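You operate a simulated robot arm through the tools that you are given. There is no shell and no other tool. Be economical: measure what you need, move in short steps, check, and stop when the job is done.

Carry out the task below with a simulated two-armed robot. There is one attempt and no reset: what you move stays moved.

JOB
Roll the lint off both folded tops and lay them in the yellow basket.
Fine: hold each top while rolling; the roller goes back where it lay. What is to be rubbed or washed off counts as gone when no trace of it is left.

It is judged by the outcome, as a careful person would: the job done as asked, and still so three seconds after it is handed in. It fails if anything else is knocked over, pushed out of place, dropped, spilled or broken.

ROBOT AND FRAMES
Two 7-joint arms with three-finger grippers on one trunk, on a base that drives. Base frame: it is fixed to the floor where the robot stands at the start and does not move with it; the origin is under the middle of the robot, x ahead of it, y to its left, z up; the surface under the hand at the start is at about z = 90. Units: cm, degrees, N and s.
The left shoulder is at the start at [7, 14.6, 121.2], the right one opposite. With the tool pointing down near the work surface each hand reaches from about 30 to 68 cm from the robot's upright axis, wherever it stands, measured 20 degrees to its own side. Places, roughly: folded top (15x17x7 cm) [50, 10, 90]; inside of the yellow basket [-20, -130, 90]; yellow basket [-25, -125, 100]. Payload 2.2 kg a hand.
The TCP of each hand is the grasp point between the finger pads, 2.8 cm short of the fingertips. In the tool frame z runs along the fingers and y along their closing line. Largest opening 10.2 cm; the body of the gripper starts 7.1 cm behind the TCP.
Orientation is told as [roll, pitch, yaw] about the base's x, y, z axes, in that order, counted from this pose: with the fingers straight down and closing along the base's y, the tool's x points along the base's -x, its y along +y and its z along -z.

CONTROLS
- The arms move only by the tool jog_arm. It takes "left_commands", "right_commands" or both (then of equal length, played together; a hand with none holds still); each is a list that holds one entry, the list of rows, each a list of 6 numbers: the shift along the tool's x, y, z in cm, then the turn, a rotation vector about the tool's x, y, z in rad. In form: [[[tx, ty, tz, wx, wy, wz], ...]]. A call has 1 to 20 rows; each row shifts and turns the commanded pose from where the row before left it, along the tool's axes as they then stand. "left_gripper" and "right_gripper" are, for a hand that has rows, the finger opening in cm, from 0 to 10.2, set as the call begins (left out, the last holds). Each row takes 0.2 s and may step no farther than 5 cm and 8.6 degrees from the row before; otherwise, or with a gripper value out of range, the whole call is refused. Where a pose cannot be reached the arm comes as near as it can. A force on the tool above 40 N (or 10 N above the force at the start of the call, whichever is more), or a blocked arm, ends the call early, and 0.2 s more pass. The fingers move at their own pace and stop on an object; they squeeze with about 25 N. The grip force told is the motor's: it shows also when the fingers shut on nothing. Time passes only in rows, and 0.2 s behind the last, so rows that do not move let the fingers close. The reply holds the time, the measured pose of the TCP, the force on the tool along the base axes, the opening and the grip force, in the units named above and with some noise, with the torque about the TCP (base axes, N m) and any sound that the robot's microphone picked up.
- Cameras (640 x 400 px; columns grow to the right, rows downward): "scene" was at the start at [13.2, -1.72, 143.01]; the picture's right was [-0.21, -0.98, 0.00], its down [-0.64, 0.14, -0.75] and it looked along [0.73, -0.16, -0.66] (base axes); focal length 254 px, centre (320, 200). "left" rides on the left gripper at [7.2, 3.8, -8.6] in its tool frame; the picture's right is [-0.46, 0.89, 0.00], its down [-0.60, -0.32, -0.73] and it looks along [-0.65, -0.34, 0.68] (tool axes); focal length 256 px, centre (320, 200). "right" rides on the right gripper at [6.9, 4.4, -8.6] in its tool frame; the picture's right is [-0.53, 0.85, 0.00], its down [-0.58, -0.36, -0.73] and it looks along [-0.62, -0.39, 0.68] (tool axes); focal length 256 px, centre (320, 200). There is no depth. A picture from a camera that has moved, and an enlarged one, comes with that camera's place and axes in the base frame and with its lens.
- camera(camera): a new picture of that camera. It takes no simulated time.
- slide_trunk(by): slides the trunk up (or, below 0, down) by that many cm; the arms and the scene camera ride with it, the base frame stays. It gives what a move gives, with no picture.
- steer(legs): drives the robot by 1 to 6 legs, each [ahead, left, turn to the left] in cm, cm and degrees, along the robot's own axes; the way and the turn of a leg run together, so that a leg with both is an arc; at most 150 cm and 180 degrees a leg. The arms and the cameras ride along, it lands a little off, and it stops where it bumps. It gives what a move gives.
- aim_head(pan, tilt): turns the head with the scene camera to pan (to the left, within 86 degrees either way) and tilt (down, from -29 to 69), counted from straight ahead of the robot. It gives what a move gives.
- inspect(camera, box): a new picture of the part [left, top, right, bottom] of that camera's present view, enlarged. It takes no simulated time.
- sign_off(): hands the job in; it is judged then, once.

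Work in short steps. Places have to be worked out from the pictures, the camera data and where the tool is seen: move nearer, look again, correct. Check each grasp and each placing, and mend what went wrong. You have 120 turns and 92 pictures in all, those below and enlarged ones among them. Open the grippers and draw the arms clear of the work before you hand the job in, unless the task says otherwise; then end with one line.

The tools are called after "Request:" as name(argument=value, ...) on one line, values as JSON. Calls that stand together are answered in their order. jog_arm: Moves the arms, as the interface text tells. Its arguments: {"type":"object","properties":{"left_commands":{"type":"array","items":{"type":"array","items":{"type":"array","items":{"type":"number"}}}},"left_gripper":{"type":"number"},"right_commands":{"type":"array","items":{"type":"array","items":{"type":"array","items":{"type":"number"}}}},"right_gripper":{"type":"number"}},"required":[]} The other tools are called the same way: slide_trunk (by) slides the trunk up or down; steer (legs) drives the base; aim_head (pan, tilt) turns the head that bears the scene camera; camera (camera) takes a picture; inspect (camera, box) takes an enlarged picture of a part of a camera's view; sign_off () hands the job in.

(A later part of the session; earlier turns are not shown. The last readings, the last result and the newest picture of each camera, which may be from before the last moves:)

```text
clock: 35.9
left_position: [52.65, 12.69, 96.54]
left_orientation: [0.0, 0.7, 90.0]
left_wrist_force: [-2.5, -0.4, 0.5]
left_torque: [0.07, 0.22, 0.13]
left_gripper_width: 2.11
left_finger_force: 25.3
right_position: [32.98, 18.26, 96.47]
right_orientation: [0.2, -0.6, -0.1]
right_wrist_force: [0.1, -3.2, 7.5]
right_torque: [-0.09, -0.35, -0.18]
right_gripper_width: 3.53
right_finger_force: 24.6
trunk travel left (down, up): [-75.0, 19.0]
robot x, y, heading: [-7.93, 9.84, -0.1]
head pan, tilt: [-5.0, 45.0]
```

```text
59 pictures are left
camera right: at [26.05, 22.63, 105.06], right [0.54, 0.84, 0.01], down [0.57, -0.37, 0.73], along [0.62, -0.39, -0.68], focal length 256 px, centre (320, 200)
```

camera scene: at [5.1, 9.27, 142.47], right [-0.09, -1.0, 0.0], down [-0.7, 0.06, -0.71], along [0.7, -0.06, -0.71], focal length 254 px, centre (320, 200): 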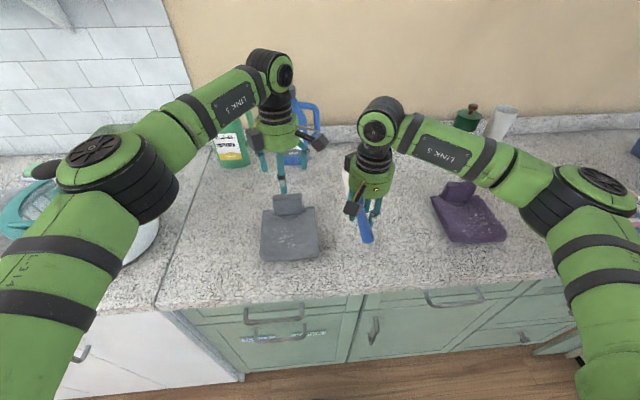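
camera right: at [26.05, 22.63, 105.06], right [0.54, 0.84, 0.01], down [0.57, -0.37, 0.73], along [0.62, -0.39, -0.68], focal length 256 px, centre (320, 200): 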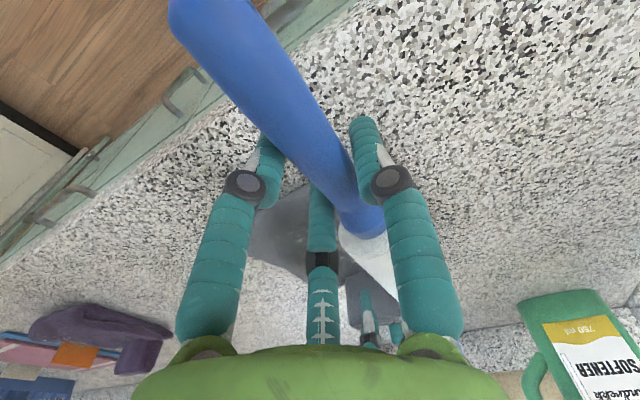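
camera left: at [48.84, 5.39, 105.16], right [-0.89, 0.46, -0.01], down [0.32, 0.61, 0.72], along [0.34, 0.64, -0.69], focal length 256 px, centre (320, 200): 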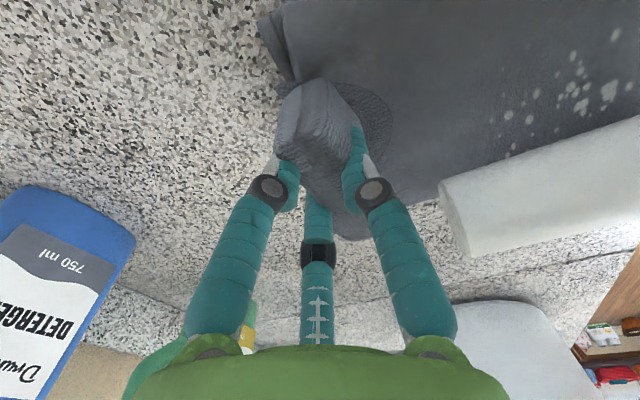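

The lint is fainter after one pass; no shift of the top. I'll make more passes back and forth.

Request:
jog_arm(right_commands=[[[0, -0.85, 0, 0, 0, 0], [0, -0.85, 0, 0, 0, 0], [0, -0.85, 0, 0, 0, 0], [0, -0.85, 0, 0, 0, 0], [0, -0.85, 0, 0, 0, 0], [0, -0.85, 0, 0, 0, 0], [0, -0.85, 0, 0, 0, 0], [0, -0.85, 0, 0, 0, 0], [0, -0.85, 0, 0, 0, 0], [0, -0.85, 0, 0, 0, 0], [0, 0.87, 0, 0, 0, 0], [0, 0.87, 0, 0, 0, 0], [0, 0.87, 0, 0, 0, 0], [0, 0.87, 0, 0, 0, 0], [0, 0.87, 0, 0, 0, 0], [0, 0.87, 0, 0, 0, 0], [0, 0.87, 0, 0, 0, 0], [0, 0.87, 0, 0, 0, 0], [0, 0.87, 0, 0, 0, 0], [0, 0.87, 0, 0, 0, 0]]])

Request:
inspect(camera="left", box=[380, 0, 640, 200])

Request:
inspect(camera="scene", box=[220, 150, 400, 280])

```text
clock: 40.1
left_position: [52.76, 12.76, 96.35]
left_orientation: [0.1, 0.7, 89.9]
left_wrist_force: [0.3, -0.7, 3.4]
left_torque: [0.25, 0.15, 0.05]
left_gripper_width: 2.11
left_finger_force: 25.0
right_position: [32.93, 18.67, 96.43]
right_orientation: [0.2, -0.4, 0.0]
right_wrist_force: [0.3, -3.1, 5.8]
right_torque: [-0.06, -0.26, -0.16]
right_gripper_width: 3.53
right_finger_force: 25.2
trunk travel left (down, up): [-75.0, 19.0]
robot x, y, heading: [-7.85, 10.25, 0.1]
head pan, tilt: [-5.0, 45.0]
```

```text
2.00 times, centred on (510, 100) of left
camera zoom: at [48.88, 5.42, 105.17], right [-0.89, 0.47, -0.01], down [0.32, 0.61, 0.72], along [0.34, 0.64, -0.69], focal length 512 px, centre (-60, 400)
```

zoom: 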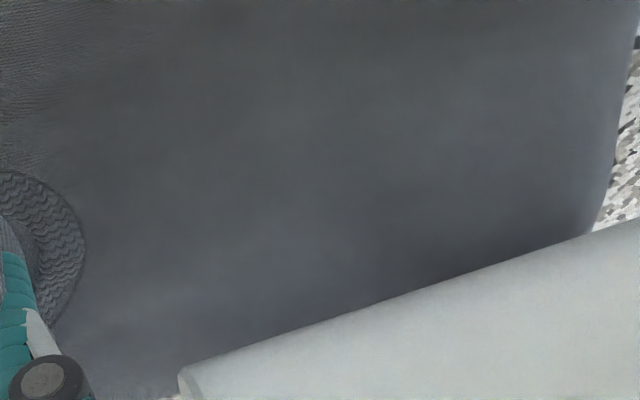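

```text
3.08 times, centred on (310, 215) of scene
camera zoom: at [5.02, 9.17, 142.47], right [-0.09, -1.0, 0.0], down [-0.7, 0.06, -0.71], along [0.71, -0.06, -0.71], focal length 782 px, centre (351, 154)
```

zoom: 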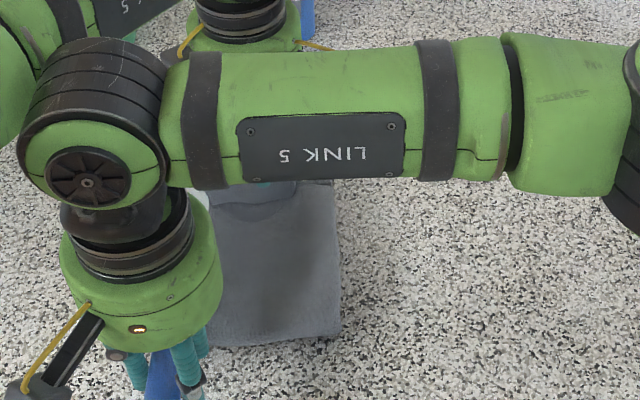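

The lint looks gone. I'll do one more return pass, then lift the roller clear and inspect everything.

Request:
jog_arm(right_commands=[[[0, -0.9, 0, 0, 0, 0], [0, -0.9, 0, 0, 0, 0], [0, -0.9, 0, 0, 0, 0], [0, -0.9, 0, 0, 0, 0], [0, -0.9, 0, 0, 0, 0], [0, -0.9, 0, 0, 0, 0], [0, -0.9, 0, 0, 0, 0], [0, -0.9, 0, 0, 0, 0], [0, -0.9, 0, 0, 0, 0], [0, -0.9, -0.3, 0, 0, 0], [0, 0, -1, 0, 0, 0], [0, 0, -1, 0, 0, 0], [0, -3, 0, 0, 0, 0], [0, -3, 0, 0, 0, 0], [0, -3, 0, 0, 0, 0], [0, -3, 0, 0, 0, 0], [0, -2, -1, 0, 0, 0], [0, 0, 0, 0, 0, 0]]])

Request:
inspect(camera="scene", box=[240, 180, 340, 270])

Request:
inspect(camera="left", box=[380, 0, 640, 200])

```text
clock: 43.9
left_position: [52.75, 12.73, 96.45]
left_orientation: [0.0, 0.8, 90.1]
left_wrist_force: [-0.9, 1.4, 7.2]
left_torque: [0.23, 0.2, 0.11]
left_gripper_width: 2.05
left_finger_force: 25.7
right_position: [32.98, -4.64, 99.88]
right_orientation: [0.2, -0.4, 0.0]
right_wrist_force: [0.1, 0.4, -1.3]
right_torque: [0.0, 0.09, 0.01]
right_gripper_width: 3.52
right_finger_force: 24.8
trunk travel left (down, up): [-75.0, 19.0]
robot x, y, heading: [-7.8, 9.86, -0.1]
head pan, tilt: [-5.0, 45.0]
```

```text
4.44 times, centred on (290, 225) of scene
camera zoom: at [5.04, 9.28, 142.48], right [-0.09, -1.0, 0.0], down [-0.7, 0.06, -0.71], along [0.7, -0.06, -0.71], focal length 1130 px, centre (453, 89)
```

zoom: 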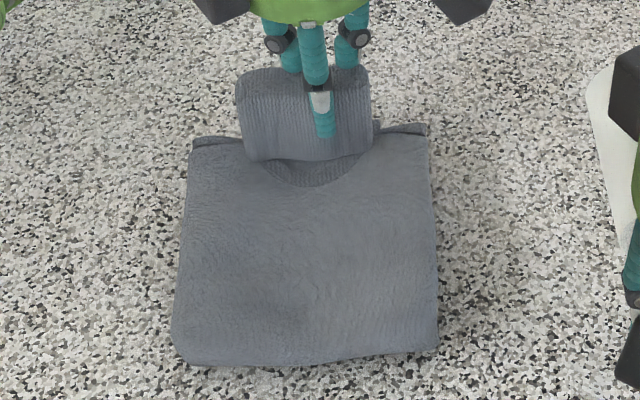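

```text
2.00 times, centred on (510, 100) of left
camera zoom: at [48.91, 5.53, 105.15], right [-0.89, 0.46, -0.01], down [0.32, 0.61, 0.72], along [0.34, 0.64, -0.69], focal length 512 px, centre (-60, 400)
```

zoom: 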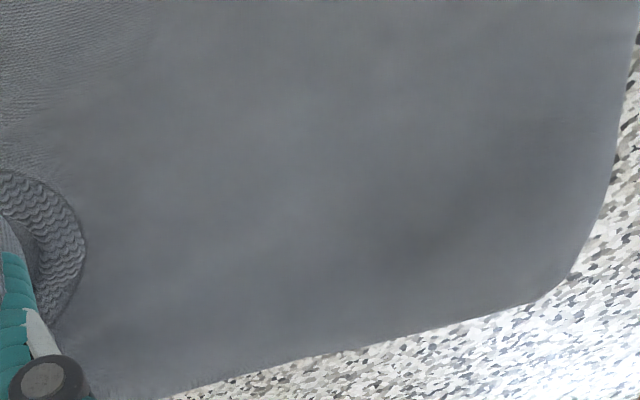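

Grey is clean. I'll release its collar, raise both hands, and then drive right to the purple top.

Request:
jog_arm(left_commands=[[[0, 0, 0, 0, 0, 0], [0, 0, 0, 0, 0, 0], [0, 0, 0, 0, 0, 0], [0, 0, -1, 0, 0, 0], [0, 0, -3, 0, 0, 0], [0, 0, -4, 0, 0, 0], [0, 0, -4, 0, 0, 0], [0, 0, -4, 0, 0, 0], [0, 0, -3, 0, 0, 0], [0, 0, 0, 0, 0, 0]]], right_commands=[[[0, 0, -1, 0, 0, 0], [0, 0, -1.5, 0, 0, 0], [0, 0, -1.5, 0, 0, 0], [0, 0, -1.5, 0, 0, 0], [0, 0, -1.5, 0, 0, 0], [0, 0, -1.5, 0, 0, 0], [0, 0, -1.5, 0, 0, 0], [0, 0, -1.5, 0, 0, 0], [0, 0, -1.5, 0, 0, 0], [0, 0, 0, 0, 0, 0]]], left_gripper=10)

Request:
steer(legs=[[0, -46, 0]])

Request:
camera(camera="scene")

Request:
camera(camera="left")

```text
clock: 46.1
left_position: [52.22, 13.27, 115.37]
left_orientation: [0.1, 0.8, 90.0]
left_wrist_force: [-0.4, 0.0, -0.6]
left_torque: [-0.01, 0.02, 0.01]
left_gripper_width: 9.99
left_finger_force: 0.0
left hand out of reach, approached as far as the arm can: row 9
right_position: [33.01, -4.48, 112.63]
right_orientation: [0.2, -0.3, -0.1]
right_wrist_force: [0.5, 0.2, -0.9]
right_torque: [0.02, 0.05, -0.03]
right_gripper_width: 3.55
right_finger_force: 25.1
trunk travel left (down, up): [-75.0, 19.0]
robot x, y, heading: [-8.25, 10.12, -0.2]
head pan, tilt: [-5.0, 45.0]
```

```text
clock: 48.9
left_position: [52.32, -32.79, 115.32]
left_orientation: [0.0, 0.7, 90.2]
left_wrist_force: [-0.2, -0.5, -0.6]
left_torque: [-0.02, -0.03, 0.01]
left_gripper_width: 10.0
left_finger_force: 0.1
right_position: [33.12, -50.68, 112.66]
right_orientation: [0.2, -0.3, 0.1]
right_wrist_force: [0.1, 0.5, -0.8]
right_torque: [-0.01, 0.07, 0.01]
right_gripper_width: 3.52
right_finger_force: 25.1
trunk travel left (down, up): [-75.0, 19.0]
robot x, y, heading: [-8.26, -36.44, 0.1]
head pan, tilt: [-5.0, 45.0]
```

```text
54 pictures are left
camera scene: at [5.22, -37.02, 142.46], right [-0.08, -1.0, 0.0], down [-0.7, 0.06, -0.71], along [0.7, -0.06, -0.71], focal length 254 px, centre (320, 200)
```

scene: 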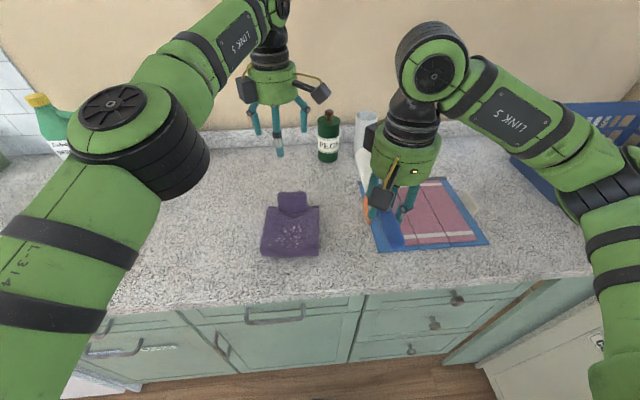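

```text
53 pictures are left
camera left: at [48.52, -40.23, 124.08], right [-0.89, 0.46, -0.01], down [0.32, 0.62, 0.72], along [0.34, 0.64, -0.69], focal length 256 px, centre (320, 200)
```

left: 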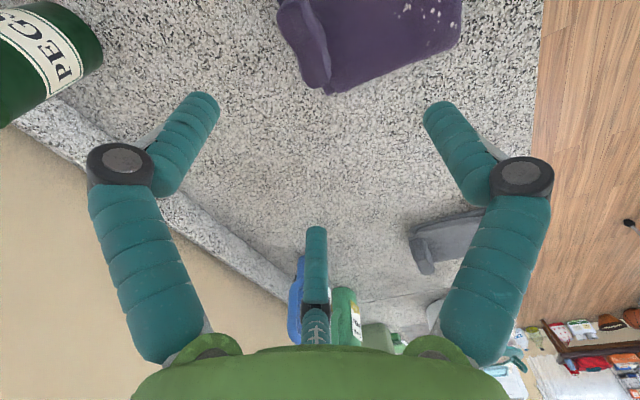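

The purple collar is near [52.6,−34]. I'll lower the left hand to z 104 and check.

Request:
jog_arm(left_commands=[[[0.6, -0.3, 3, 0, 0, 0], [0.6, 0, 3, 0, 0, 0], [0, 0, 3, 0, 0, 0], [0, 0, 2.3, 0, 0, 0], [0, 0, 0, 0, 0, 0]]], left_gripper=10)

Request:
camera(camera="left")

Request:
inspect(camera="scene", box=[220, 130, 400, 270])

```text
clock: 50.1
left_position: [52.69, -34.45, 104.15]
left_orientation: [0.1, 0.8, 90.0]
left_wrist_force: [-0.1, 0.4, 0.2]
left_torque: [-0.01, 0.0, 0.02]
left_gripper_width: 9.97
left_finger_force: 0.1
right_position: [33.04, -50.79, 112.63]
right_orientation: [0.1, -0.4, 0.1]
right_wrist_force: [0.2, 0.2, -1.2]
right_torque: [-0.02, 0.04, 0.0]
right_gripper_width: 3.51
right_finger_force: 24.8
trunk travel left (down, up): [-75.0, 19.0]
robot x, y, heading: [-7.81, -36.63, 0.4]
head pan, tilt: [-5.0, 45.0]
```

```text
52 pictures are left
camera left: at [48.8, -41.72, 112.8], right [-0.89, 0.46, -0.01], down [0.32, 0.61, 0.72], along [0.34, 0.64, -0.69], focal length 256 px, centre (320, 200)
```

left: 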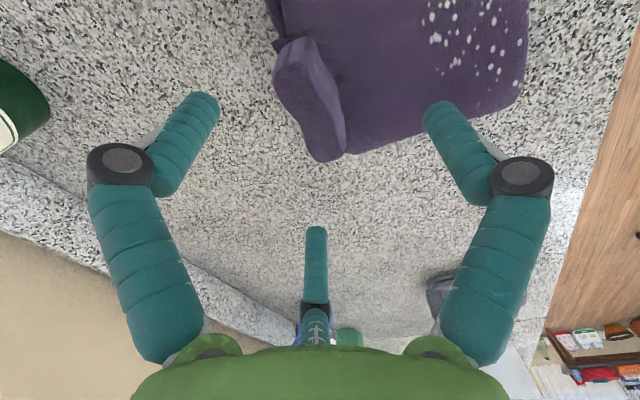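

```text
2.86 times, centred on (310, 200) of scene
camera zoom: at [5.19, -37.16, 142.47], right [-0.08, -1.0, 0.0], down [-0.7, 0.06, -0.71], along [0.7, -0.06, -0.71], focal length 726 px, centre (349, 200)
```

zoom: 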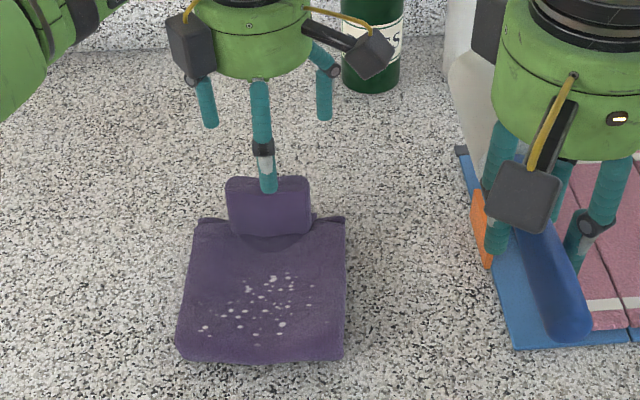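

The collar sits well between the fingers. I'll descend to z≈96.1 and close.

Request:
jog_arm(left_commands=[[[0, 0, 3, 0, 0, 0], [0, 0, 3, 0, 0, 0], [0, 0, 1.5, 0, 0, 0], [0, 0, 0.55, 0, 0, 0], [0, 0, 0, 0, 0, 0]]], left_gripper=10)

Request:
jog_arm(left_commands=[[[0, 0, 0, 0, 0, 0], [0, 0, 0, 0, 0, 0], [0, 0, 0, 0, 0, 0], [0, 0, 0, 0, 0, 0]]], left_gripper=0)

Request:
camera(camera="left")

```text
clock: 51.3
left_position: [52.56, -34.42, 96.03]
left_orientation: [0.1, 0.8, 90.2]
left_wrist_force: [0.4, -0.6, -0.2]
left_torque: [-0.02, 0.02, -0.01]
left_gripper_width: 9.99
left_finger_force: 0.0
right_position: [32.98, -50.81, 112.64]
right_orientation: [0.2, -0.3, 0.0]
right_wrist_force: [0.3, -0.7, -1.4]
right_torque: [-0.01, 0.1, 0.02]
right_gripper_width: 3.53
right_finger_force: 25.0
trunk travel left (down, up): [-75.0, 19.0]
robot x, y, heading: [-7.88, -36.8, 0.4]
head pan, tilt: [-5.0, 45.0]
```

```text
clock: 52.3
left_position: [52.73, -34.42, 96.39]
left_orientation: [-0.4, 0.9, 90.2]
left_wrist_force: [6.8, 3.4, 26.8]
left_torque: [-0.04, 0.46, -0.37]
left_gripper_width: 2.18
left_finger_force: 24.7
right_position: [32.83, -50.66, 112.64]
right_orientation: [0.1, -0.5, 0.1]
right_wrist_force: [0.6, 0.2, -0.7]
right_torque: [-0.01, 0.09, 0.0]
right_gripper_width: 3.53
right_finger_force: 24.7
trunk travel left (down, up): [-75.0, 19.0]
robot x, y, heading: [-8.01, -36.58, 0.2]
head pan, tilt: [-5.0, 45.0]
```

```text
50 pictures are left
camera left: at [48.69, -41.69, 105.15], right [-0.89, 0.46, -0.01], down [0.31, 0.62, 0.72], along [0.34, 0.64, -0.69], focal length 256 px, centre (320, 200)
```

left: 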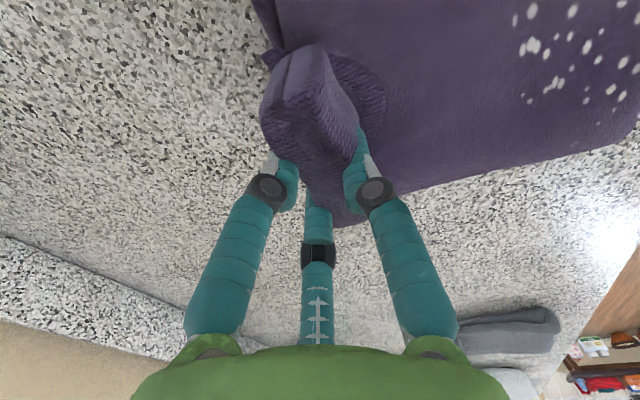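

The purple collar is gripped. I'll ease up 0.3 and bring the roller down and in to y −39.5 beside the lint (lint x 38.5–45.5, y −37.3 to −28.4).

Request:
jog_arm(left_commands=[[[0, 0, -0.15, 0, 0, 0], [0, 0, -0.15, 0, 0, 0], [0, 0, 0, 0, 0, 0], [0, 0, 0, 0, 0, 0], [0, 0, 0, 0, 0, 0], [0, 0, 0, 0, 0, 0], [0, 0, 0, 0, 0, 0], [0, 0, 0, 0, 0, 0], [0, 0, 0, 0, 0, 0], [0, 0, 0, 0, 0, 0], [0, 0, 0, 0, 0, 0], [0, 0, 0, 0, 0, 0]]], right_commands=[[[0, 0, 2.5, 0, 0, 0], [0, 0, 3, 0, 0, 0], [0, 0, 3, 0, 0, 0], [0, 0, 3, 0, 0, 0], [0, 0, 2.5, 0, 0, 0], [0, 3, 0, 0, 0, 0], [0, 3, 0, 0, 0, 0], [0, 3, 0, 0, 0, 0], [0, 2.4, 0, 0, 0, 0], [0, 0, 0.8, 0, 0, 0], [0, 0, 0.6, 0, 0, 0], [0, 0, 0, 0, 0, 0]]])

Request:
camera(camera="left")

```text
clock: 54.9
left_position: [52.46, -34.47, 96.49]
left_orientation: [0.1, 0.8, 90.2]
left_wrist_force: [3.2, 2.6, 15.2]
left_torque: [0.08, 0.38, -0.45]
left_gripper_width: 2.15
left_finger_force: 25.0
right_position: [33.11, -39.3, 97.4]
right_orientation: [0.1, -0.5, 0.0]
right_wrist_force: [-0.2, 0.0, -1.1]
right_torque: [-0.03, 0.08, 0.01]
right_gripper_width: 3.51
right_finger_force: 25.3
trunk travel left (down, up): [-75.0, 19.0]
robot x, y, heading: [-7.48, -36.71, 0.3]
head pan, tilt: [-5.0, 45.0]
```

```text
49 pictures are left
camera left: at [48.66, -41.71, 105.16], right [-0.89, 0.46, -0.01], down [0.32, 0.62, 0.72], along [0.34, 0.64, -0.69], focal length 256 px, centre (320, 200)
```

left: 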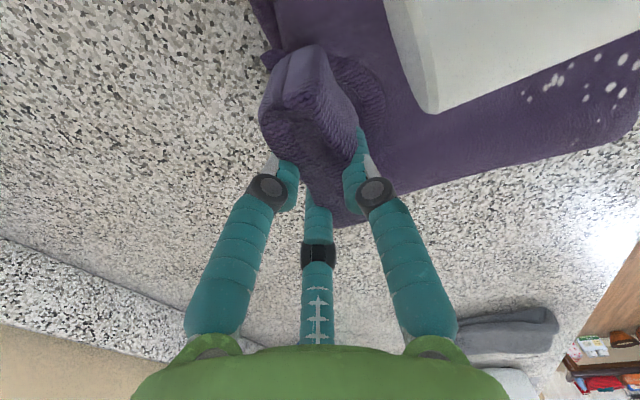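

Now I'll lower to light contact (0.85 cm) and roll across to y ≈ −28.

Request:
jog_arm(right_commands=[[[0, 0, 0.4, 0, 0, 0], [0, 0, 0.25, 0, 0, 0], [0, 0, 0.2, 0, 0, 0], [0, 0, 0, 0, 0, 0], [0, 0.8, 0, 0, 0, 0], [0, 0.8, 0, 0, 0, 0], [0, 0.8, 0, 0, 0, 0], [0, 0.8, 0, 0, 0, 0], [0, 0.8, 0, 0, 0, 0], [0, 0.8, 0, 0, 0, 0], [0, 0.8, 0, 0, 0, 0], [0, 0.8, 0, 0, 0, 0], [0, 0.8, 0, 0, 0, 0], [0, 0.8, 0, 0, 0, 0], [0, 0.8, 0, 0, 0, 0], [0, 0.8, 0, 0, 0, 0], [0, 0.8, 0, 0, 0, 0], [0, 0.6, 0, 0, 0, 0]]])

Request:
camera(camera="left")

```text
clock: 58.7
left_position: [52.45, -34.49, 96.41]
left_orientation: [0.0, 0.8, 90.3]
left_wrist_force: [-0.9, 0.6, 9.8]
left_torque: [-0.21, 0.5, -0.39]
left_gripper_width: 2.1
left_finger_force: 24.7
right_position: [32.87, -28.29, 96.61]
right_orientation: [0.3, -0.5, 0.0]
right_wrist_force: [-0.1, 0.7, -0.4]
right_torque: [0.02, 0.06, -0.01]
right_gripper_width: 3.52
right_finger_force: 25.5
trunk travel left (down, up): [-75.0, 19.0]
robot x, y, heading: [-7.98, -36.23, 0.1]
head pan, tilt: [-5.0, 45.0]
```

```text
48 pictures are left
camera left: at [48.67, -41.74, 105.15], right [-0.89, 0.46, -0.01], down [0.31, 0.62, 0.72], along [0.34, 0.64, -0.69], focal length 256 px, centre (320, 200)
```

left: 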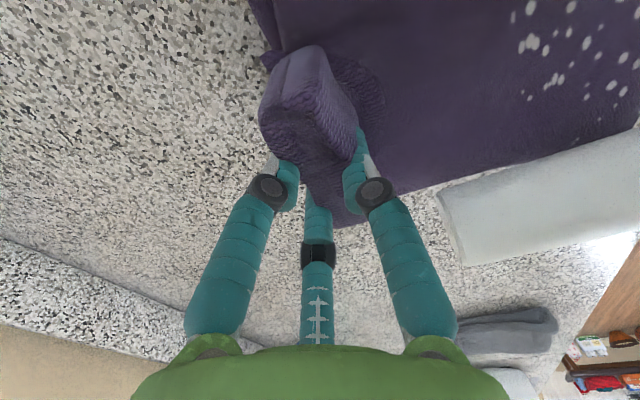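

There's little or no contact at this height. I'll move back over the top and lower 0.5 more.

Request:
jog_arm(right_commands=[[[0, -0.9, 0, 0, 0, 0], [0, -0.9, 0, 0, 0, 0], [0, 0, 0.2, 0, 0, 0], [0, 0, 0.2, 0, 0, 0], [0, 0, 0.1, 0, 0, 0], [0, 0, 0, 0, 0, 0]]])

```text
clock: 60.1
left_position: [52.4, -34.47, 96.43]
left_orientation: [-0.1, 0.8, 90.2]
left_wrist_force: [5.3, 0.5, 4.6]
left_torque: [0.21, 0.16, -0.48]
left_gripper_width: 2.11
left_finger_force: 25.3
right_position: [32.96, -30.03, 96.04]
right_orientation: [0.4, -0.5, 0.1]
right_wrist_force: [-3.0, 2.3, 14.7]
right_torque: [0.14, -0.67, 0.12]
right_gripper_width: 3.57
right_finger_force: 24.8
trunk travel left (down, up): [-75.0, 19.0]
robot x, y, heading: [-7.91, -36.52, 0.3]
head pan, tilt: [-5.0, 45.0]
```

Contact is now 15 N; I'll raise 0.2 and roll back and forth over y −38.6 to −28.5.

Request:
jog_arm(right_commands=[[[0, 0, -0.2, 0, 0, 0], [0, -0.87, 0, 0, 0, 0], [0, -0.87, 0, 0, 0, 0], [0, -0.87, 0, 0, 0, 0], [0, -0.87, 0, 0, 0, 0], [0, -0.87, 0, 0, 0, 0], [0, -0.87, 0, 0, 0, 0], [0, -0.87, 0, 0, 0, 0], [0, -0.87, 0, 0, 0, 0], [0, -0.87, 0, 0, 0, 0], [0, -0.87, 0, 0, 0, 0], [0, 0, 0, 0, 0, 0]]])

Request:
jog_arm(right_commands=[[[0, 0.85, 0, 0, 0, 0], [0, 0.85, 0, 0, 0, 0], [0, 0.85, 0, 0, 0, 0], [0, 0.85, 0, 0, 0, 0], [0, 0.85, 0, 0, 0, 0], [0, 0.85, 0, 0, 0, 0], [0, 0.85, 0, 0, 0, 0], [0, 0.85, 0, 0, 0, 0], [0, 0.85, 0, 0, 0, 0], [0, 0.85, 0, 0, 0, 0], [0, 0.85, 0, 0, 0, 0], [0, 0.85, 0, 0, 0, 0], [0, 0, 0, 0, 0, 0]]])

Request:
camera(camera="left")

```text
clock: 62.7
left_position: [52.42, -34.42, 96.38]
left_orientation: [0.1, 0.8, 90.2]
left_wrist_force: [-0.8, 0.8, 9.0]
left_torque: [0.05, 0.43, -0.36]
left_gripper_width: 2.11
left_finger_force: 25.0
right_position: [33.04, -38.79, 96.16]
right_orientation: [0.1, -0.4, 0.1]
right_wrist_force: [-1.1, 0.2, -1.4]
right_torque: [0.01, 0.05, 0.03]
right_gripper_width: 3.53
right_finger_force: 25.4
trunk travel left (down, up): [-75.0, 19.0]
robot x, y, heading: [-8.07, -36.53, 0.0]
head pan, tilt: [-5.0, 45.0]
```

```text
clock: 65.5
left_position: [52.48, -34.49, 96.56]
left_orientation: [-0.1, 0.8, 90.1]
left_wrist_force: [-1.4, 2.4, 9.1]
left_torque: [-0.03, 0.41, -0.39]
left_gripper_width: 2.13
left_finger_force: 25.3
right_position: [33.03, -28.6, 96.18]
right_orientation: [0.1, -0.3, 0.1]
right_wrist_force: [0.1, 0.2, -1.7]
right_torque: [-0.04, 0.08, -0.03]
right_gripper_width: 3.54
right_finger_force: 25.3
trunk travel left (down, up): [-75.0, 19.0]
robot x, y, heading: [-7.9, -36.28, 0.0]
head pan, tilt: [-5.0, 45.0]
```

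```text
47 pictures are left
camera left: at [48.66, -41.75, 105.15], right [-0.89, 0.46, -0.01], down [0.32, 0.62, 0.72], along [0.34, 0.64, -0.69], focal length 256 px, centre (320, 200)
```

left: 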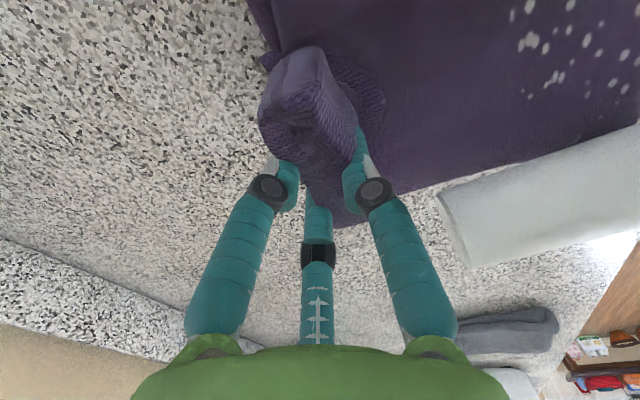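

Contact is lost 0.2 higher, so I'll lower 0.25 (about 10–15 N) and roll again.

Request:
jog_arm(right_commands=[[[0, -0.6, 0.12, 0, 0, 0], [0, -0.6, 0.13, 0, 0, 0], [0, -0.8, 0, 0, 0, 0], [0, -0.8, 0, 0, 0, 0], [0, -0.8, 0, 0, 0, 0], [0, -0.8, 0, 0, 0, 0], [0, -0.8, 0, 0, 0, 0], [0, -0.8, 0, 0, 0, 0], [0, -0.8, 0, 0, 0, 0], [0, -0.8, 0, 0, 0, 0], [0, -0.8, 0, 0, 0, 0], [0, -0.8, 0, 0, 0, 0], [0, -0.8, 0, 0, 0, 0], [0, 0, 0, 0, 0, 0]]])

Request:
camera(camera="left")

```text
clock: 68.5
left_position: [52.49, -34.32, 96.45]
left_orientation: [0.0, 0.8, 90.2]
left_wrist_force: [-1.6, 0.2, 6.1]
left_torque: [-0.14, 0.3, -0.33]
left_gripper_width: 2.09
left_finger_force: 25.0
right_position: [32.97, -38.57, 95.83]
right_orientation: [0.1, -0.5, 0.1]
right_wrist_force: [0.2, 3.7, 10.2]
right_torque: [0.14, -0.47, 0.2]
right_gripper_width: 3.53
right_finger_force: 25.2
trunk travel left (down, up): [-75.0, 19.0]
robot x, y, heading: [-7.93, -36.61, 0.2]
head pan, tilt: [-5.0, 45.0]
```

```text
46 pictures are left
camera left: at [48.61, -41.68, 105.16], right [-0.89, 0.46, -0.01], down [0.32, 0.62, 0.72], along [0.34, 0.64, -0.69], focal length 256 px, centre (320, 200)
```

left: 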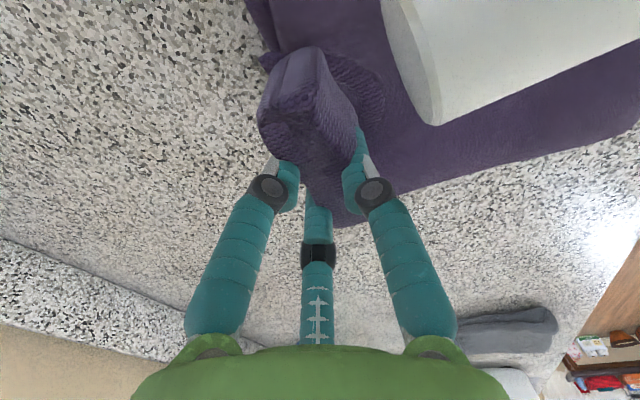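

That pass removed most of it. I'll roll two more passes.

Request:
jog_arm(right_commands=[[[0, 0.9, 0, 0, 0, 0], [0, 0.9, 0, 0, 0, 0], [0, 0.9, 0, 0, 0, 0], [0, 0.9, 0, 0, 0, 0], [0, 0.9, 0, 0, 0, 0], [0, 0.9, 0, 0, 0, 0], [0, 0.9, 0, 0, 0, 0], [0, 0.9, 0, 0, 0, 0], [0, 0.9, 0, 0, 0, 0], [0, 0.9, 0, 0, 0, 0], [0, 0.9, 0, 0, 0, 0], [0, 0.5, 0, 0, 0, 0]]])

Request:
jog_arm(right_commands=[[[0, -0.9, 0, 0, 0, 0], [0, -0.9, 0, 0, 0, 0], [0, -0.9, 0, 0, 0, 0], [0, -0.9, 0, 0, 0, 0], [0, -0.9, 0, 0, 0, 0], [0, -0.9, 0, 0, 0, 0], [0, -0.9, 0, 0, 0, 0], [0, -0.9, 0, 0, 0, 0], [0, -0.9, 0, 0, 0, 0], [0, -0.9, 0, 0, 0, 0], [0, -0.9, 0, 0, 0, 0], [0, -0.5, -0.3, 0, 0, 0], [0, 0, -1, 0, 0, 0], [0, 0, -1.5, 0, 0, 0], [0, -3, 0, 0, 0, 0], [0, -3, 0, 0, 0, 0], [0, -3, 0, 0, 0, 0], [0, -3, 0, 0, 0, 0], [0, 0, 0, 0, 0, 0]]])

Request:
inspect(camera="left", box=[380, 0, 640, 200])

Request:
inspect(camera="scene", box=[240, 180, 340, 270])

```text
clock: 71.1
left_position: [52.52, -34.37, 96.51]
left_orientation: [-0.1, 0.9, 90.2]
left_wrist_force: [-2.9, 4.2, 7.3]
left_torque: [-0.09, 0.34, -0.28]
left_gripper_width: 2.1
left_finger_force: 24.8
right_position: [33.18, -28.25, 95.94]
right_orientation: [0.2, -0.3, 0.2]
right_wrist_force: [0.0, 0.1, -0.9]
right_torque: [-0.02, 0.07, 0.03]
right_gripper_width: 3.53
right_finger_force: 24.9
trunk travel left (down, up): [-75.0, 19.0]
robot x, y, heading: [-7.79, -36.86, 0.0]
head pan, tilt: [-5.0, 45.0]
```

```text
clock: 75.1
left_position: [52.45, -34.4, 96.53]
left_orientation: [-0.1, 0.9, 90.1]
left_wrist_force: [-0.4, 2.8, 10.7]
left_torque: [0.03, 0.34, -0.19]
left_gripper_width: 2.1
left_finger_force: 24.4
right_position: [32.88, -50.66, 98.69]
right_orientation: [0.1, -0.4, 0.1]
right_wrist_force: [-0.1, -0.2, -0.6]
right_torque: [-0.01, 0.04, -0.01]
right_gripper_width: 3.51
right_finger_force: 25.0
trunk travel left (down, up): [-75.0, 19.0]
robot x, y, heading: [-7.97, -36.49, 0.3]
head pan, tilt: [-5.0, 45.0]
```

```text
2.00 times, centred on (510, 100) of left
camera zoom: at [48.66, -41.76, 105.15], right [-0.89, 0.46, -0.01], down [0.32, 0.61, 0.72], along [0.34, 0.64, -0.69], focal length 512 px, centre (-60, 400)
```

zoom: 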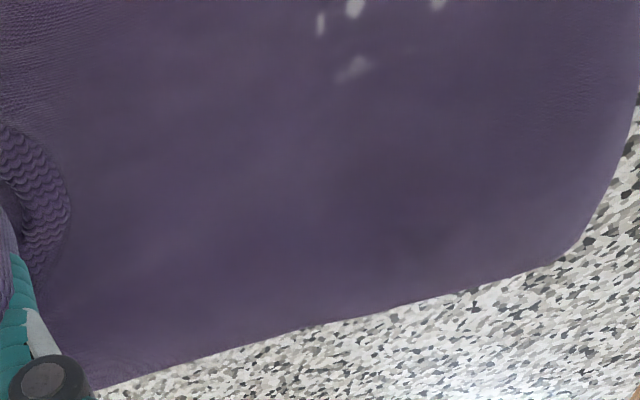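

```text
4.44 times, centred on (290, 225) of scene
camera zoom: at [5.03, -37.09, 142.49], right [-0.08, -1.0, 0.0], down [-0.7, 0.06, -0.71], along [0.71, -0.06, -0.71], focal length 1130 px, centre (453, 89)
```

zoom: 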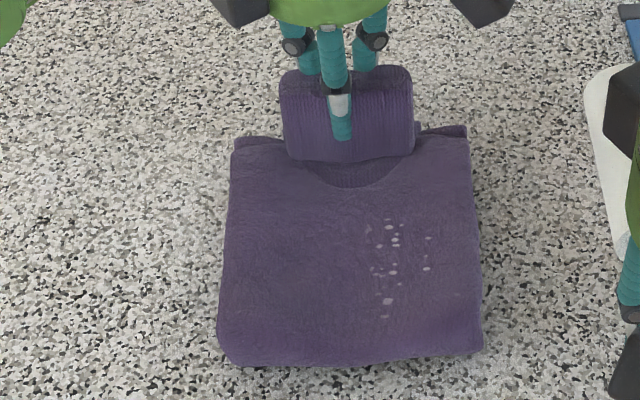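

Some lint remains at y −35.5 to −39, since my strokes ended too early there. I'll come down at y −36 and roll out to −41 and back several times.

Request:
jog_arm(right_commands=[[[0, 3.6, 0, 0, 0, 0], [0, 3.6, 0, 0, 0, 0], [0, 3.6, 0, 0, 0, 0], [0, 3.8, 0, 0, 0, 0], [0, 0, 1.2, 0, 0, 0], [0, 0, 1.0, 0, 0, 0], [0, 0, 0.4, 0, 0, 0], [0, 0, 0.25, 0, 0, 0], [0, 0, 0, 0, 0, 0]]])

Request:
jog_arm(right_commands=[[[0, -0.8, 0, 0, 0, 0], [0, -0.8, 0, 0, 0, 0], [0, -0.8, 0, 0, 0, 0], [0, -0.8, 0, 0, 0, 0], [0, -0.8, 0, 0, 0, 0], [0, 0, 0, 0, 0, 0]]])

Request:
inspect(camera="left", box=[380, 0, 640, 200])

```text
clock: 77.1
left_position: [52.46, -34.58, 96.39]
left_orientation: [-0.1, 0.8, 90.2]
left_wrist_force: [0.2, 1.5, 8.5]
left_torque: [0.02, 0.3, -0.21]
left_gripper_width: 2.07
left_finger_force: 24.9
right_position: [33.07, -36.03, 95.96]
right_orientation: [0.2, -0.5, 0.0]
right_wrist_force: [-0.9, -1.0, 3.6]
right_torque: [-0.02, -0.13, 0.02]
right_gripper_width: 3.51
right_finger_force: 24.8
trunk travel left (down, up): [-75.0, 19.0]
robot x, y, heading: [-7.61, -36.53, 0.2]
head pan, tilt: [-5.0, 45.0]
```

```text
clock: 78.5
left_position: [52.36, -34.51, 96.39]
left_orientation: [0.0, 0.8, 90.2]
left_wrist_force: [-0.4, -1.4, 7.2]
left_torque: [-0.08, 0.33, -0.17]
left_gripper_width: 2.09
left_finger_force: 24.6
right_position: [33.0, -39.96, 95.9]
right_orientation: [0.2, -0.4, 0.1]
right_wrist_force: [1.5, 2.1, 6.6]
right_torque: [0.05, -0.26, 0.09]
right_gripper_width: 3.53
right_finger_force: 25.0
trunk travel left (down, up): [-75.0, 19.0]
robot x, y, heading: [-7.56, -36.53, 0.3]
head pan, tilt: [-5.0, 45.0]
```

```text
2.00 times, centred on (510, 100) of left
camera zoom: at [48.64, -41.76, 105.15], right [-0.89, 0.46, -0.01], down [0.32, 0.62, 0.72], along [0.34, 0.64, -0.69], focal length 512 px, centre (-60, 400)
```

zoom: 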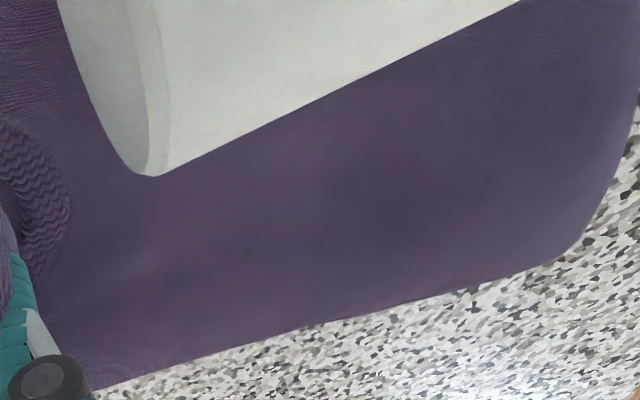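

I'll continue with two more short strokes over the same band, then lift and check.

Request:
jog_arm(right_commands=[[[0, -0.5, 0, 0, 0, 0], [0, 0.9, 0, 0, 0, 0], [0, 0.9, 0, 0, 0, 0], [0, 0.9, 0, 0, 0, 0], [0, 0.9, 0, 0, 0, 0], [0, 0.9, 0, 0, 0, 0], [0, 0.9, 0, 0, 0, 0], [0, -0.9, 0, 0, 0, 0], [0, -0.9, 0, 0, 0, 0], [0, -0.9, 0, 0, 0, 0], [0, -0.9, 0, 0, 0, 0], [0, -0.9, 0, 0, 0, 0], [0, -0.9, 0, 0, 0, 0], [0, -0.3, 0, 0, 0, 0], [0, 0, -1, 0, 0, 0], [0, 0, -1.5, 0, 0, 0], [0, -3, 0, 0, 0, 0], [0, -3.5, 0, 0, 0, 0], [0, -3.5, 0, 0, 0, 0], [0, 0, 0, 0, 0, 0]]])

Request:
inspect(camera="scene", box=[240, 180, 340, 270])

```text
clock: 82.7
left_position: [52.39, -34.44, 96.59]
left_orientation: [0.0, 0.8, 90.2]
left_wrist_force: [-1.6, 0.3, 8.6]
left_torque: [0.01, 0.35, -0.01]
left_gripper_width: 2.09
left_finger_force: 24.8
right_position: [33.05, -50.81, 98.24]
right_orientation: [0.1, -0.4, 0.1]
right_wrist_force: [-0.3, -0.1, -1.1]
right_torque: [-0.02, 0.08, 0.04]
right_gripper_width: 3.53
right_finger_force: 25.2
trunk travel left (down, up): [-75.0, 19.0]
robot x, y, heading: [-7.51, -36.76, 0.1]
head pan, tilt: [-5.0, 45.0]
```

```text
4.44 times, centred on (290, 225) of scene
camera zoom: at [5.02, -37.09, 142.49], right [-0.08, -1.0, 0.0], down [-0.7, 0.06, -0.71], along [0.71, -0.06, -0.71], focal length 1130 px, centre (453, 89)
```

zoom: 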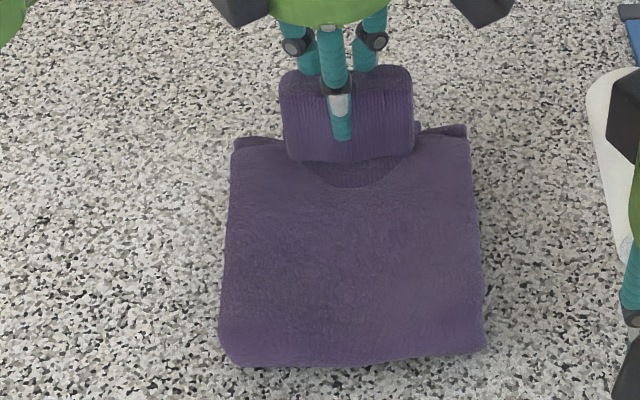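

Both tops are now clean. I'll release the purple collar, raise both hands, and drive left 26 to stand midway between the tops.

Request:
jog_arm(left_commands=[[[0, 0, 0, 0, 0, 0], [0, 0, 0, 0, 0, 0], [0, 0, 0, 0, 0, 0], [0, 0, -1, 0, 0, 0], [0, 0, -3, 0, 0, 0], [0, 0, -4, 0, 0, 0], [0, 0, -4, 0, 0, 0], [0, 0, -4, 0, 0, 0], [0, 0, -1, 0, 0, 0], [0, 0, 0, 0, 0, 0]]], right_commands=[[[0, 0, -1, 0, 0, 0], [0, 0, -1.5, 0, 0, 0], [0, 0, -1.5, 0, 0, 0], [0, 0, -1.5, 0, 0, 0], [0, 0, -1.5, 0, 0, 0], [0, 0, -1.5, 0, 0, 0], [0, 0, -1.5, 0, 0, 0], [0, 0, -1.5, 0, 0, 0], [0, 0, -1.5, 0, 0, 0], [0, 0, 0, 0, 0, 0]]], left_gripper=10)

Request:
steer(legs=[[0, 26, 0]])

Request:
camera(camera="scene")

```text
clock: 84.9
left_position: [52.62, -34.21, 113.35]
left_orientation: [0.1, 0.8, 90.1]
left_wrist_force: [0.4, -0.1, -0.6]
left_torque: [-0.03, -0.02, 0.02]
left_gripper_width: 10.01
left_finger_force: 0.2
right_position: [33.02, -50.91, 111.21]
right_orientation: [0.1, -0.3, 0.1]
right_wrist_force: [0.3, -0.2, -2.0]
right_torque: [-0.05, 0.08, -0.03]
right_gripper_width: 3.5
right_finger_force: 25.0
trunk travel left (down, up): [-75.0, 19.0]
robot x, y, heading: [-8.05, -36.72, 0.1]
head pan, tilt: [-5.0, 45.0]
```

```text
clock: 86.8
left_position: [52.53, -8.61, 113.15]
left_orientation: [-0.1, 0.6, 90.1]
left_wrist_force: [0.3, -0.1, 0.9]
left_torque: [0.06, -0.04, -0.03]
left_gripper_width: 9.99
left_finger_force: 0.0
right_position: [32.98, -25.32, 111.13]
right_orientation: [0.1, -0.4, 0.1]
right_wrist_force: [0.2, 0.4, -2.0]
right_torque: [0.0, 0.1, 0.05]
right_gripper_width: 3.52
right_finger_force: 25.1
trunk travel left (down, up): [-75.0, 19.0]
robot x, y, heading: [-8.03, -10.26, 0.3]
head pan, tilt: [-5.0, 45.0]
```

```text
41 pictures are left
camera scene: at [5.15, -11.58, 142.46], right [-0.08, -1.0, 0.0], down [-0.7, 0.06, -0.71], along [0.7, -0.06, -0.71], focal length 254 px, centre (320, 200)
```

scene: 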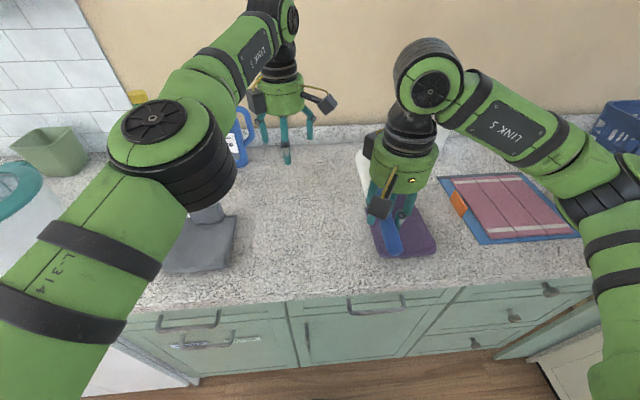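

I'll move the left hand over to the grey collar (clearing the space), then bring the roller over its place at [41.95,−4.0].

Request:
jog_arm(left_commands=[[[-4.28, 0, 0, 0, 0, 0], [-4.28, 0, 0, 0, 0, 0], [-4.28, 0, 0, 0, 0, 0], [-4.28, 0, 0, 0, 0, 0], [-4.2, 0, 0, 0, 0, 0], [0, 0, 0, 0, 0, 0]]])

Request:
jog_arm(right_commands=[[[0, 3.5, 0, 0, 0, 0], [0, 3.5, 0, 0, 0, 0], [0, 3.5, 0, 0, 0, 0], [0, 3.6, 0, 0, 0, 0], [-1.8, 3.6, 0, 0, 0, 0], [-1.8, 3.6, 0, 0, 0, 0], [-1.8, 0, 1.5, 0, 0, 0], [-1.8, 0, 2, 0, 0, 0], [-1.8, 0, 2.2, 0, 0, 0], [0, 0, 2.2, 0, 0, 0], [0, 0, 2, 0, 0, 0], [0, 0, 2, 0, 0, 0], [0, 0, 0, 0, 0, 0]]])

Request:
camera(camera="scene")

```text
clock: 88.2
left_position: [55.39, 12.28, 113.59]
left_orientation: [0.2, 0.7, 90.1]
left_wrist_force: [0.7, -0.8, 0.4]
left_torque: [0.02, -0.01, 0.06]
left_gripper_width: 9.99
left_finger_force: 0.1
left hand out of reach, approached as far as the arm can: row 1, 2, 3, 5
right_position: [32.99, -25.15, 111.29]
right_orientation: [0.3, -0.4, 0.2]
right_wrist_force: [0.2, -0.6, -0.8]
right_torque: [0.0, 0.07, -0.01]
right_gripper_width: 3.51
right_finger_force: 25.1
trunk travel left (down, up): [-75.0, 19.0]
robot x, y, heading: [-8.1, -10.77, 0.0]
head pan, tilt: [-5.0, 45.0]
```

```text
clock: 91.0
left_position: [55.33, 12.39, 113.65]
left_orientation: [0.2, 0.8, 90.1]
left_wrist_force: [0.6, -0.1, -0.5]
left_torque: [-0.04, 0.03, 0.0]
left_gripper_width: 10.02
left_finger_force: 0.2
right_position: [42.08, -3.77, 99.44]
right_orientation: [0.1, -0.4, 0.1]
right_wrist_force: [-0.1, -0.1, -1.4]
right_torque: [-0.02, 0.07, 0.0]
right_gripper_width: 3.52
right_finger_force: 25.3
trunk travel left (down, up): [-75.0, 19.0]
robot x, y, heading: [-7.87, -10.83, 0.2]
head pan, tilt: [-5.0, 45.0]
```

```text
40 pictures are left
camera scene: at [5.12, -11.41, 142.46], right [-0.08, -1.0, 0.0], down [-0.7, 0.06, -0.71], along [0.7, -0.06, -0.71], focal length 254 px, centre (320, 200)
```

scene: 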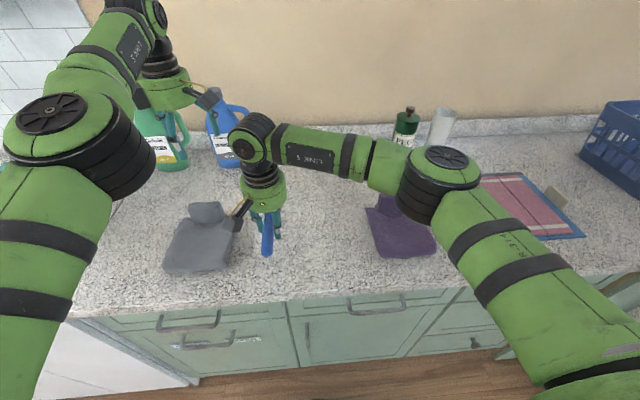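

The roller is over its spot. I'll lower it slowly to the height where I picked it up (~92.8).

Request:
jog_arm(right_commands=[[[0.1, -0.25, 2, 0, 0, 0], [0, 0, 2, 0, 0, 0], [0, 0, 1.5, 0, 0, 0], [0, 0, 0.5, 0, 0, 0], [0, 0, 0.3, 0, 0, 0], [0, 0, 0.2, 0, 0, 0], [0, 0, 0, 0, 0, 0]]])

Request:
camera(camera="right")

```text
clock: 92.6
left_position: [55.45, 12.48, 113.65]
left_orientation: [0.2, 0.7, 90.2]
left_wrist_force: [-0.4, 0.1, 0.4]
left_torque: [0.0, -0.03, 0.0]
left_gripper_width: 10.0
left_finger_force: 0.0
right_position: [41.95, -3.99, 92.96]
right_orientation: [0.2, -0.3, 0.1]
right_wrist_force: [0.2, 0.4, -2.2]
right_torque: [-0.02, 0.08, -0.02]
right_gripper_width: 3.54
right_finger_force: 24.7
trunk travel left (down, up): [-75.0, 19.0]
robot x, y, heading: [-8.04, -11.2, 0.3]
head pan, tilt: [-5.0, 45.0]
```

```text
39 pictures are left
camera right: at [35.05, 0.37, 101.54], right [0.53, 0.85, 0.01], down [0.57, -0.37, 0.73], along [0.62, -0.39, -0.68], focal length 256 px, centre (320, 200)
```

right: 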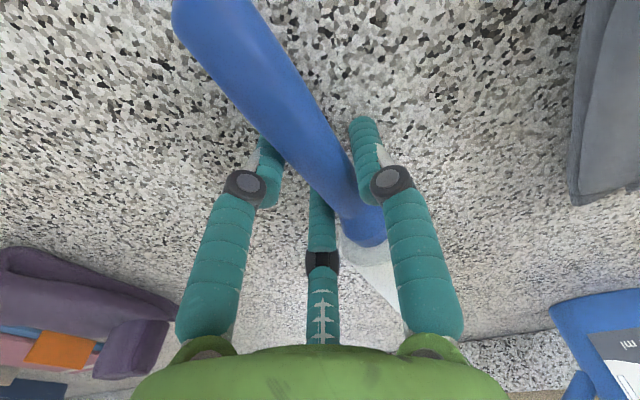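

No counter contact yet. I'll go down another 0.3 and look for the force to change.

Request:
jog_arm(right_commands=[[[0, 0, 0.1, 0, 0, 0], [0, 0, 0.1, 0, 0, 0], [0, 0, 0.1, 0, 0, 0], [0, 0, 0, 0, 0, 0]]])

```text
clock: 93.6
left_position: [55.31, 12.31, 113.73]
left_orientation: [0.1, 0.8, 90.1]
left_wrist_force: [0.0, -1.0, 0.1]
left_torque: [-0.03, -0.01, 0.02]
left_gripper_width: 9.99
left_finger_force: 0.0
right_position: [41.93, -4.12, 92.81]
right_orientation: [0.3, -0.4, 0.0]
right_wrist_force: [1.7, -0.4, 6.6]
right_torque: [-0.15, 0.26, 0.11]
right_gripper_width: 3.5
right_finger_force: 24.7
trunk travel left (down, up): [-75.0, 19.0]
robot x, y, heading: [-7.61, -11.38, 0.3]
head pan, tilt: [-5.0, 45.0]
```

It's down on the counter. I'll open the fingers and rise straight up.

Request:
jog_arm(right_commands=[[[0, 0, 0, 0, 0, 0], [0, 0, 0, 0, 0, 0], [0, 0, 0, 0, 0, 0], [0, 0, -1, 0, 0, 0], [0, 0, -2, 0, 0, 0], [0, 0, -3, 0, 0, 0], [0, 0, -4, 0, 0, 0], [0, 0, -4, 0, 0, 0], [0, 0, 0, 0, 0, 0]]], right_gripper=6.5)

Request:
camera(camera="right")

```text
clock: 95.6
left_position: [55.31, 12.36, 113.59]
left_orientation: [0.1, 0.7, 90.0]
left_wrist_force: [-0.4, 0.1, 0.6]
left_torque: [-0.03, 0.0, -0.02]
left_gripper_width: 10.02
left_finger_force: 0.0
right_position: [41.83, -4.17, 106.49]
right_orientation: [0.0, -0.4, 0.1]
right_wrist_force: [-0.3, -0.2, -0.1]
right_torque: [0.04, 0.0, 0.02]
right_gripper_width: 6.48
right_finger_force: 0.2
trunk travel left (down, up): [-75.0, 19.0]
robot x, y, heading: [-7.75, -10.7, 0.4]
head pan, tilt: [-5.0, 45.0]
```

```text
38 pictures are left
camera right: at [34.96, 0.17, 115.25], right [0.53, 0.85, 0.0], down [0.57, -0.36, 0.73], along [0.62, -0.39, -0.68], focal length 256 px, centre (320, 200)
```

right: 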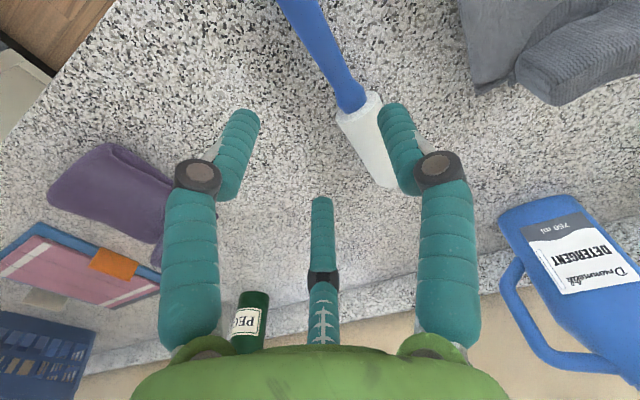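

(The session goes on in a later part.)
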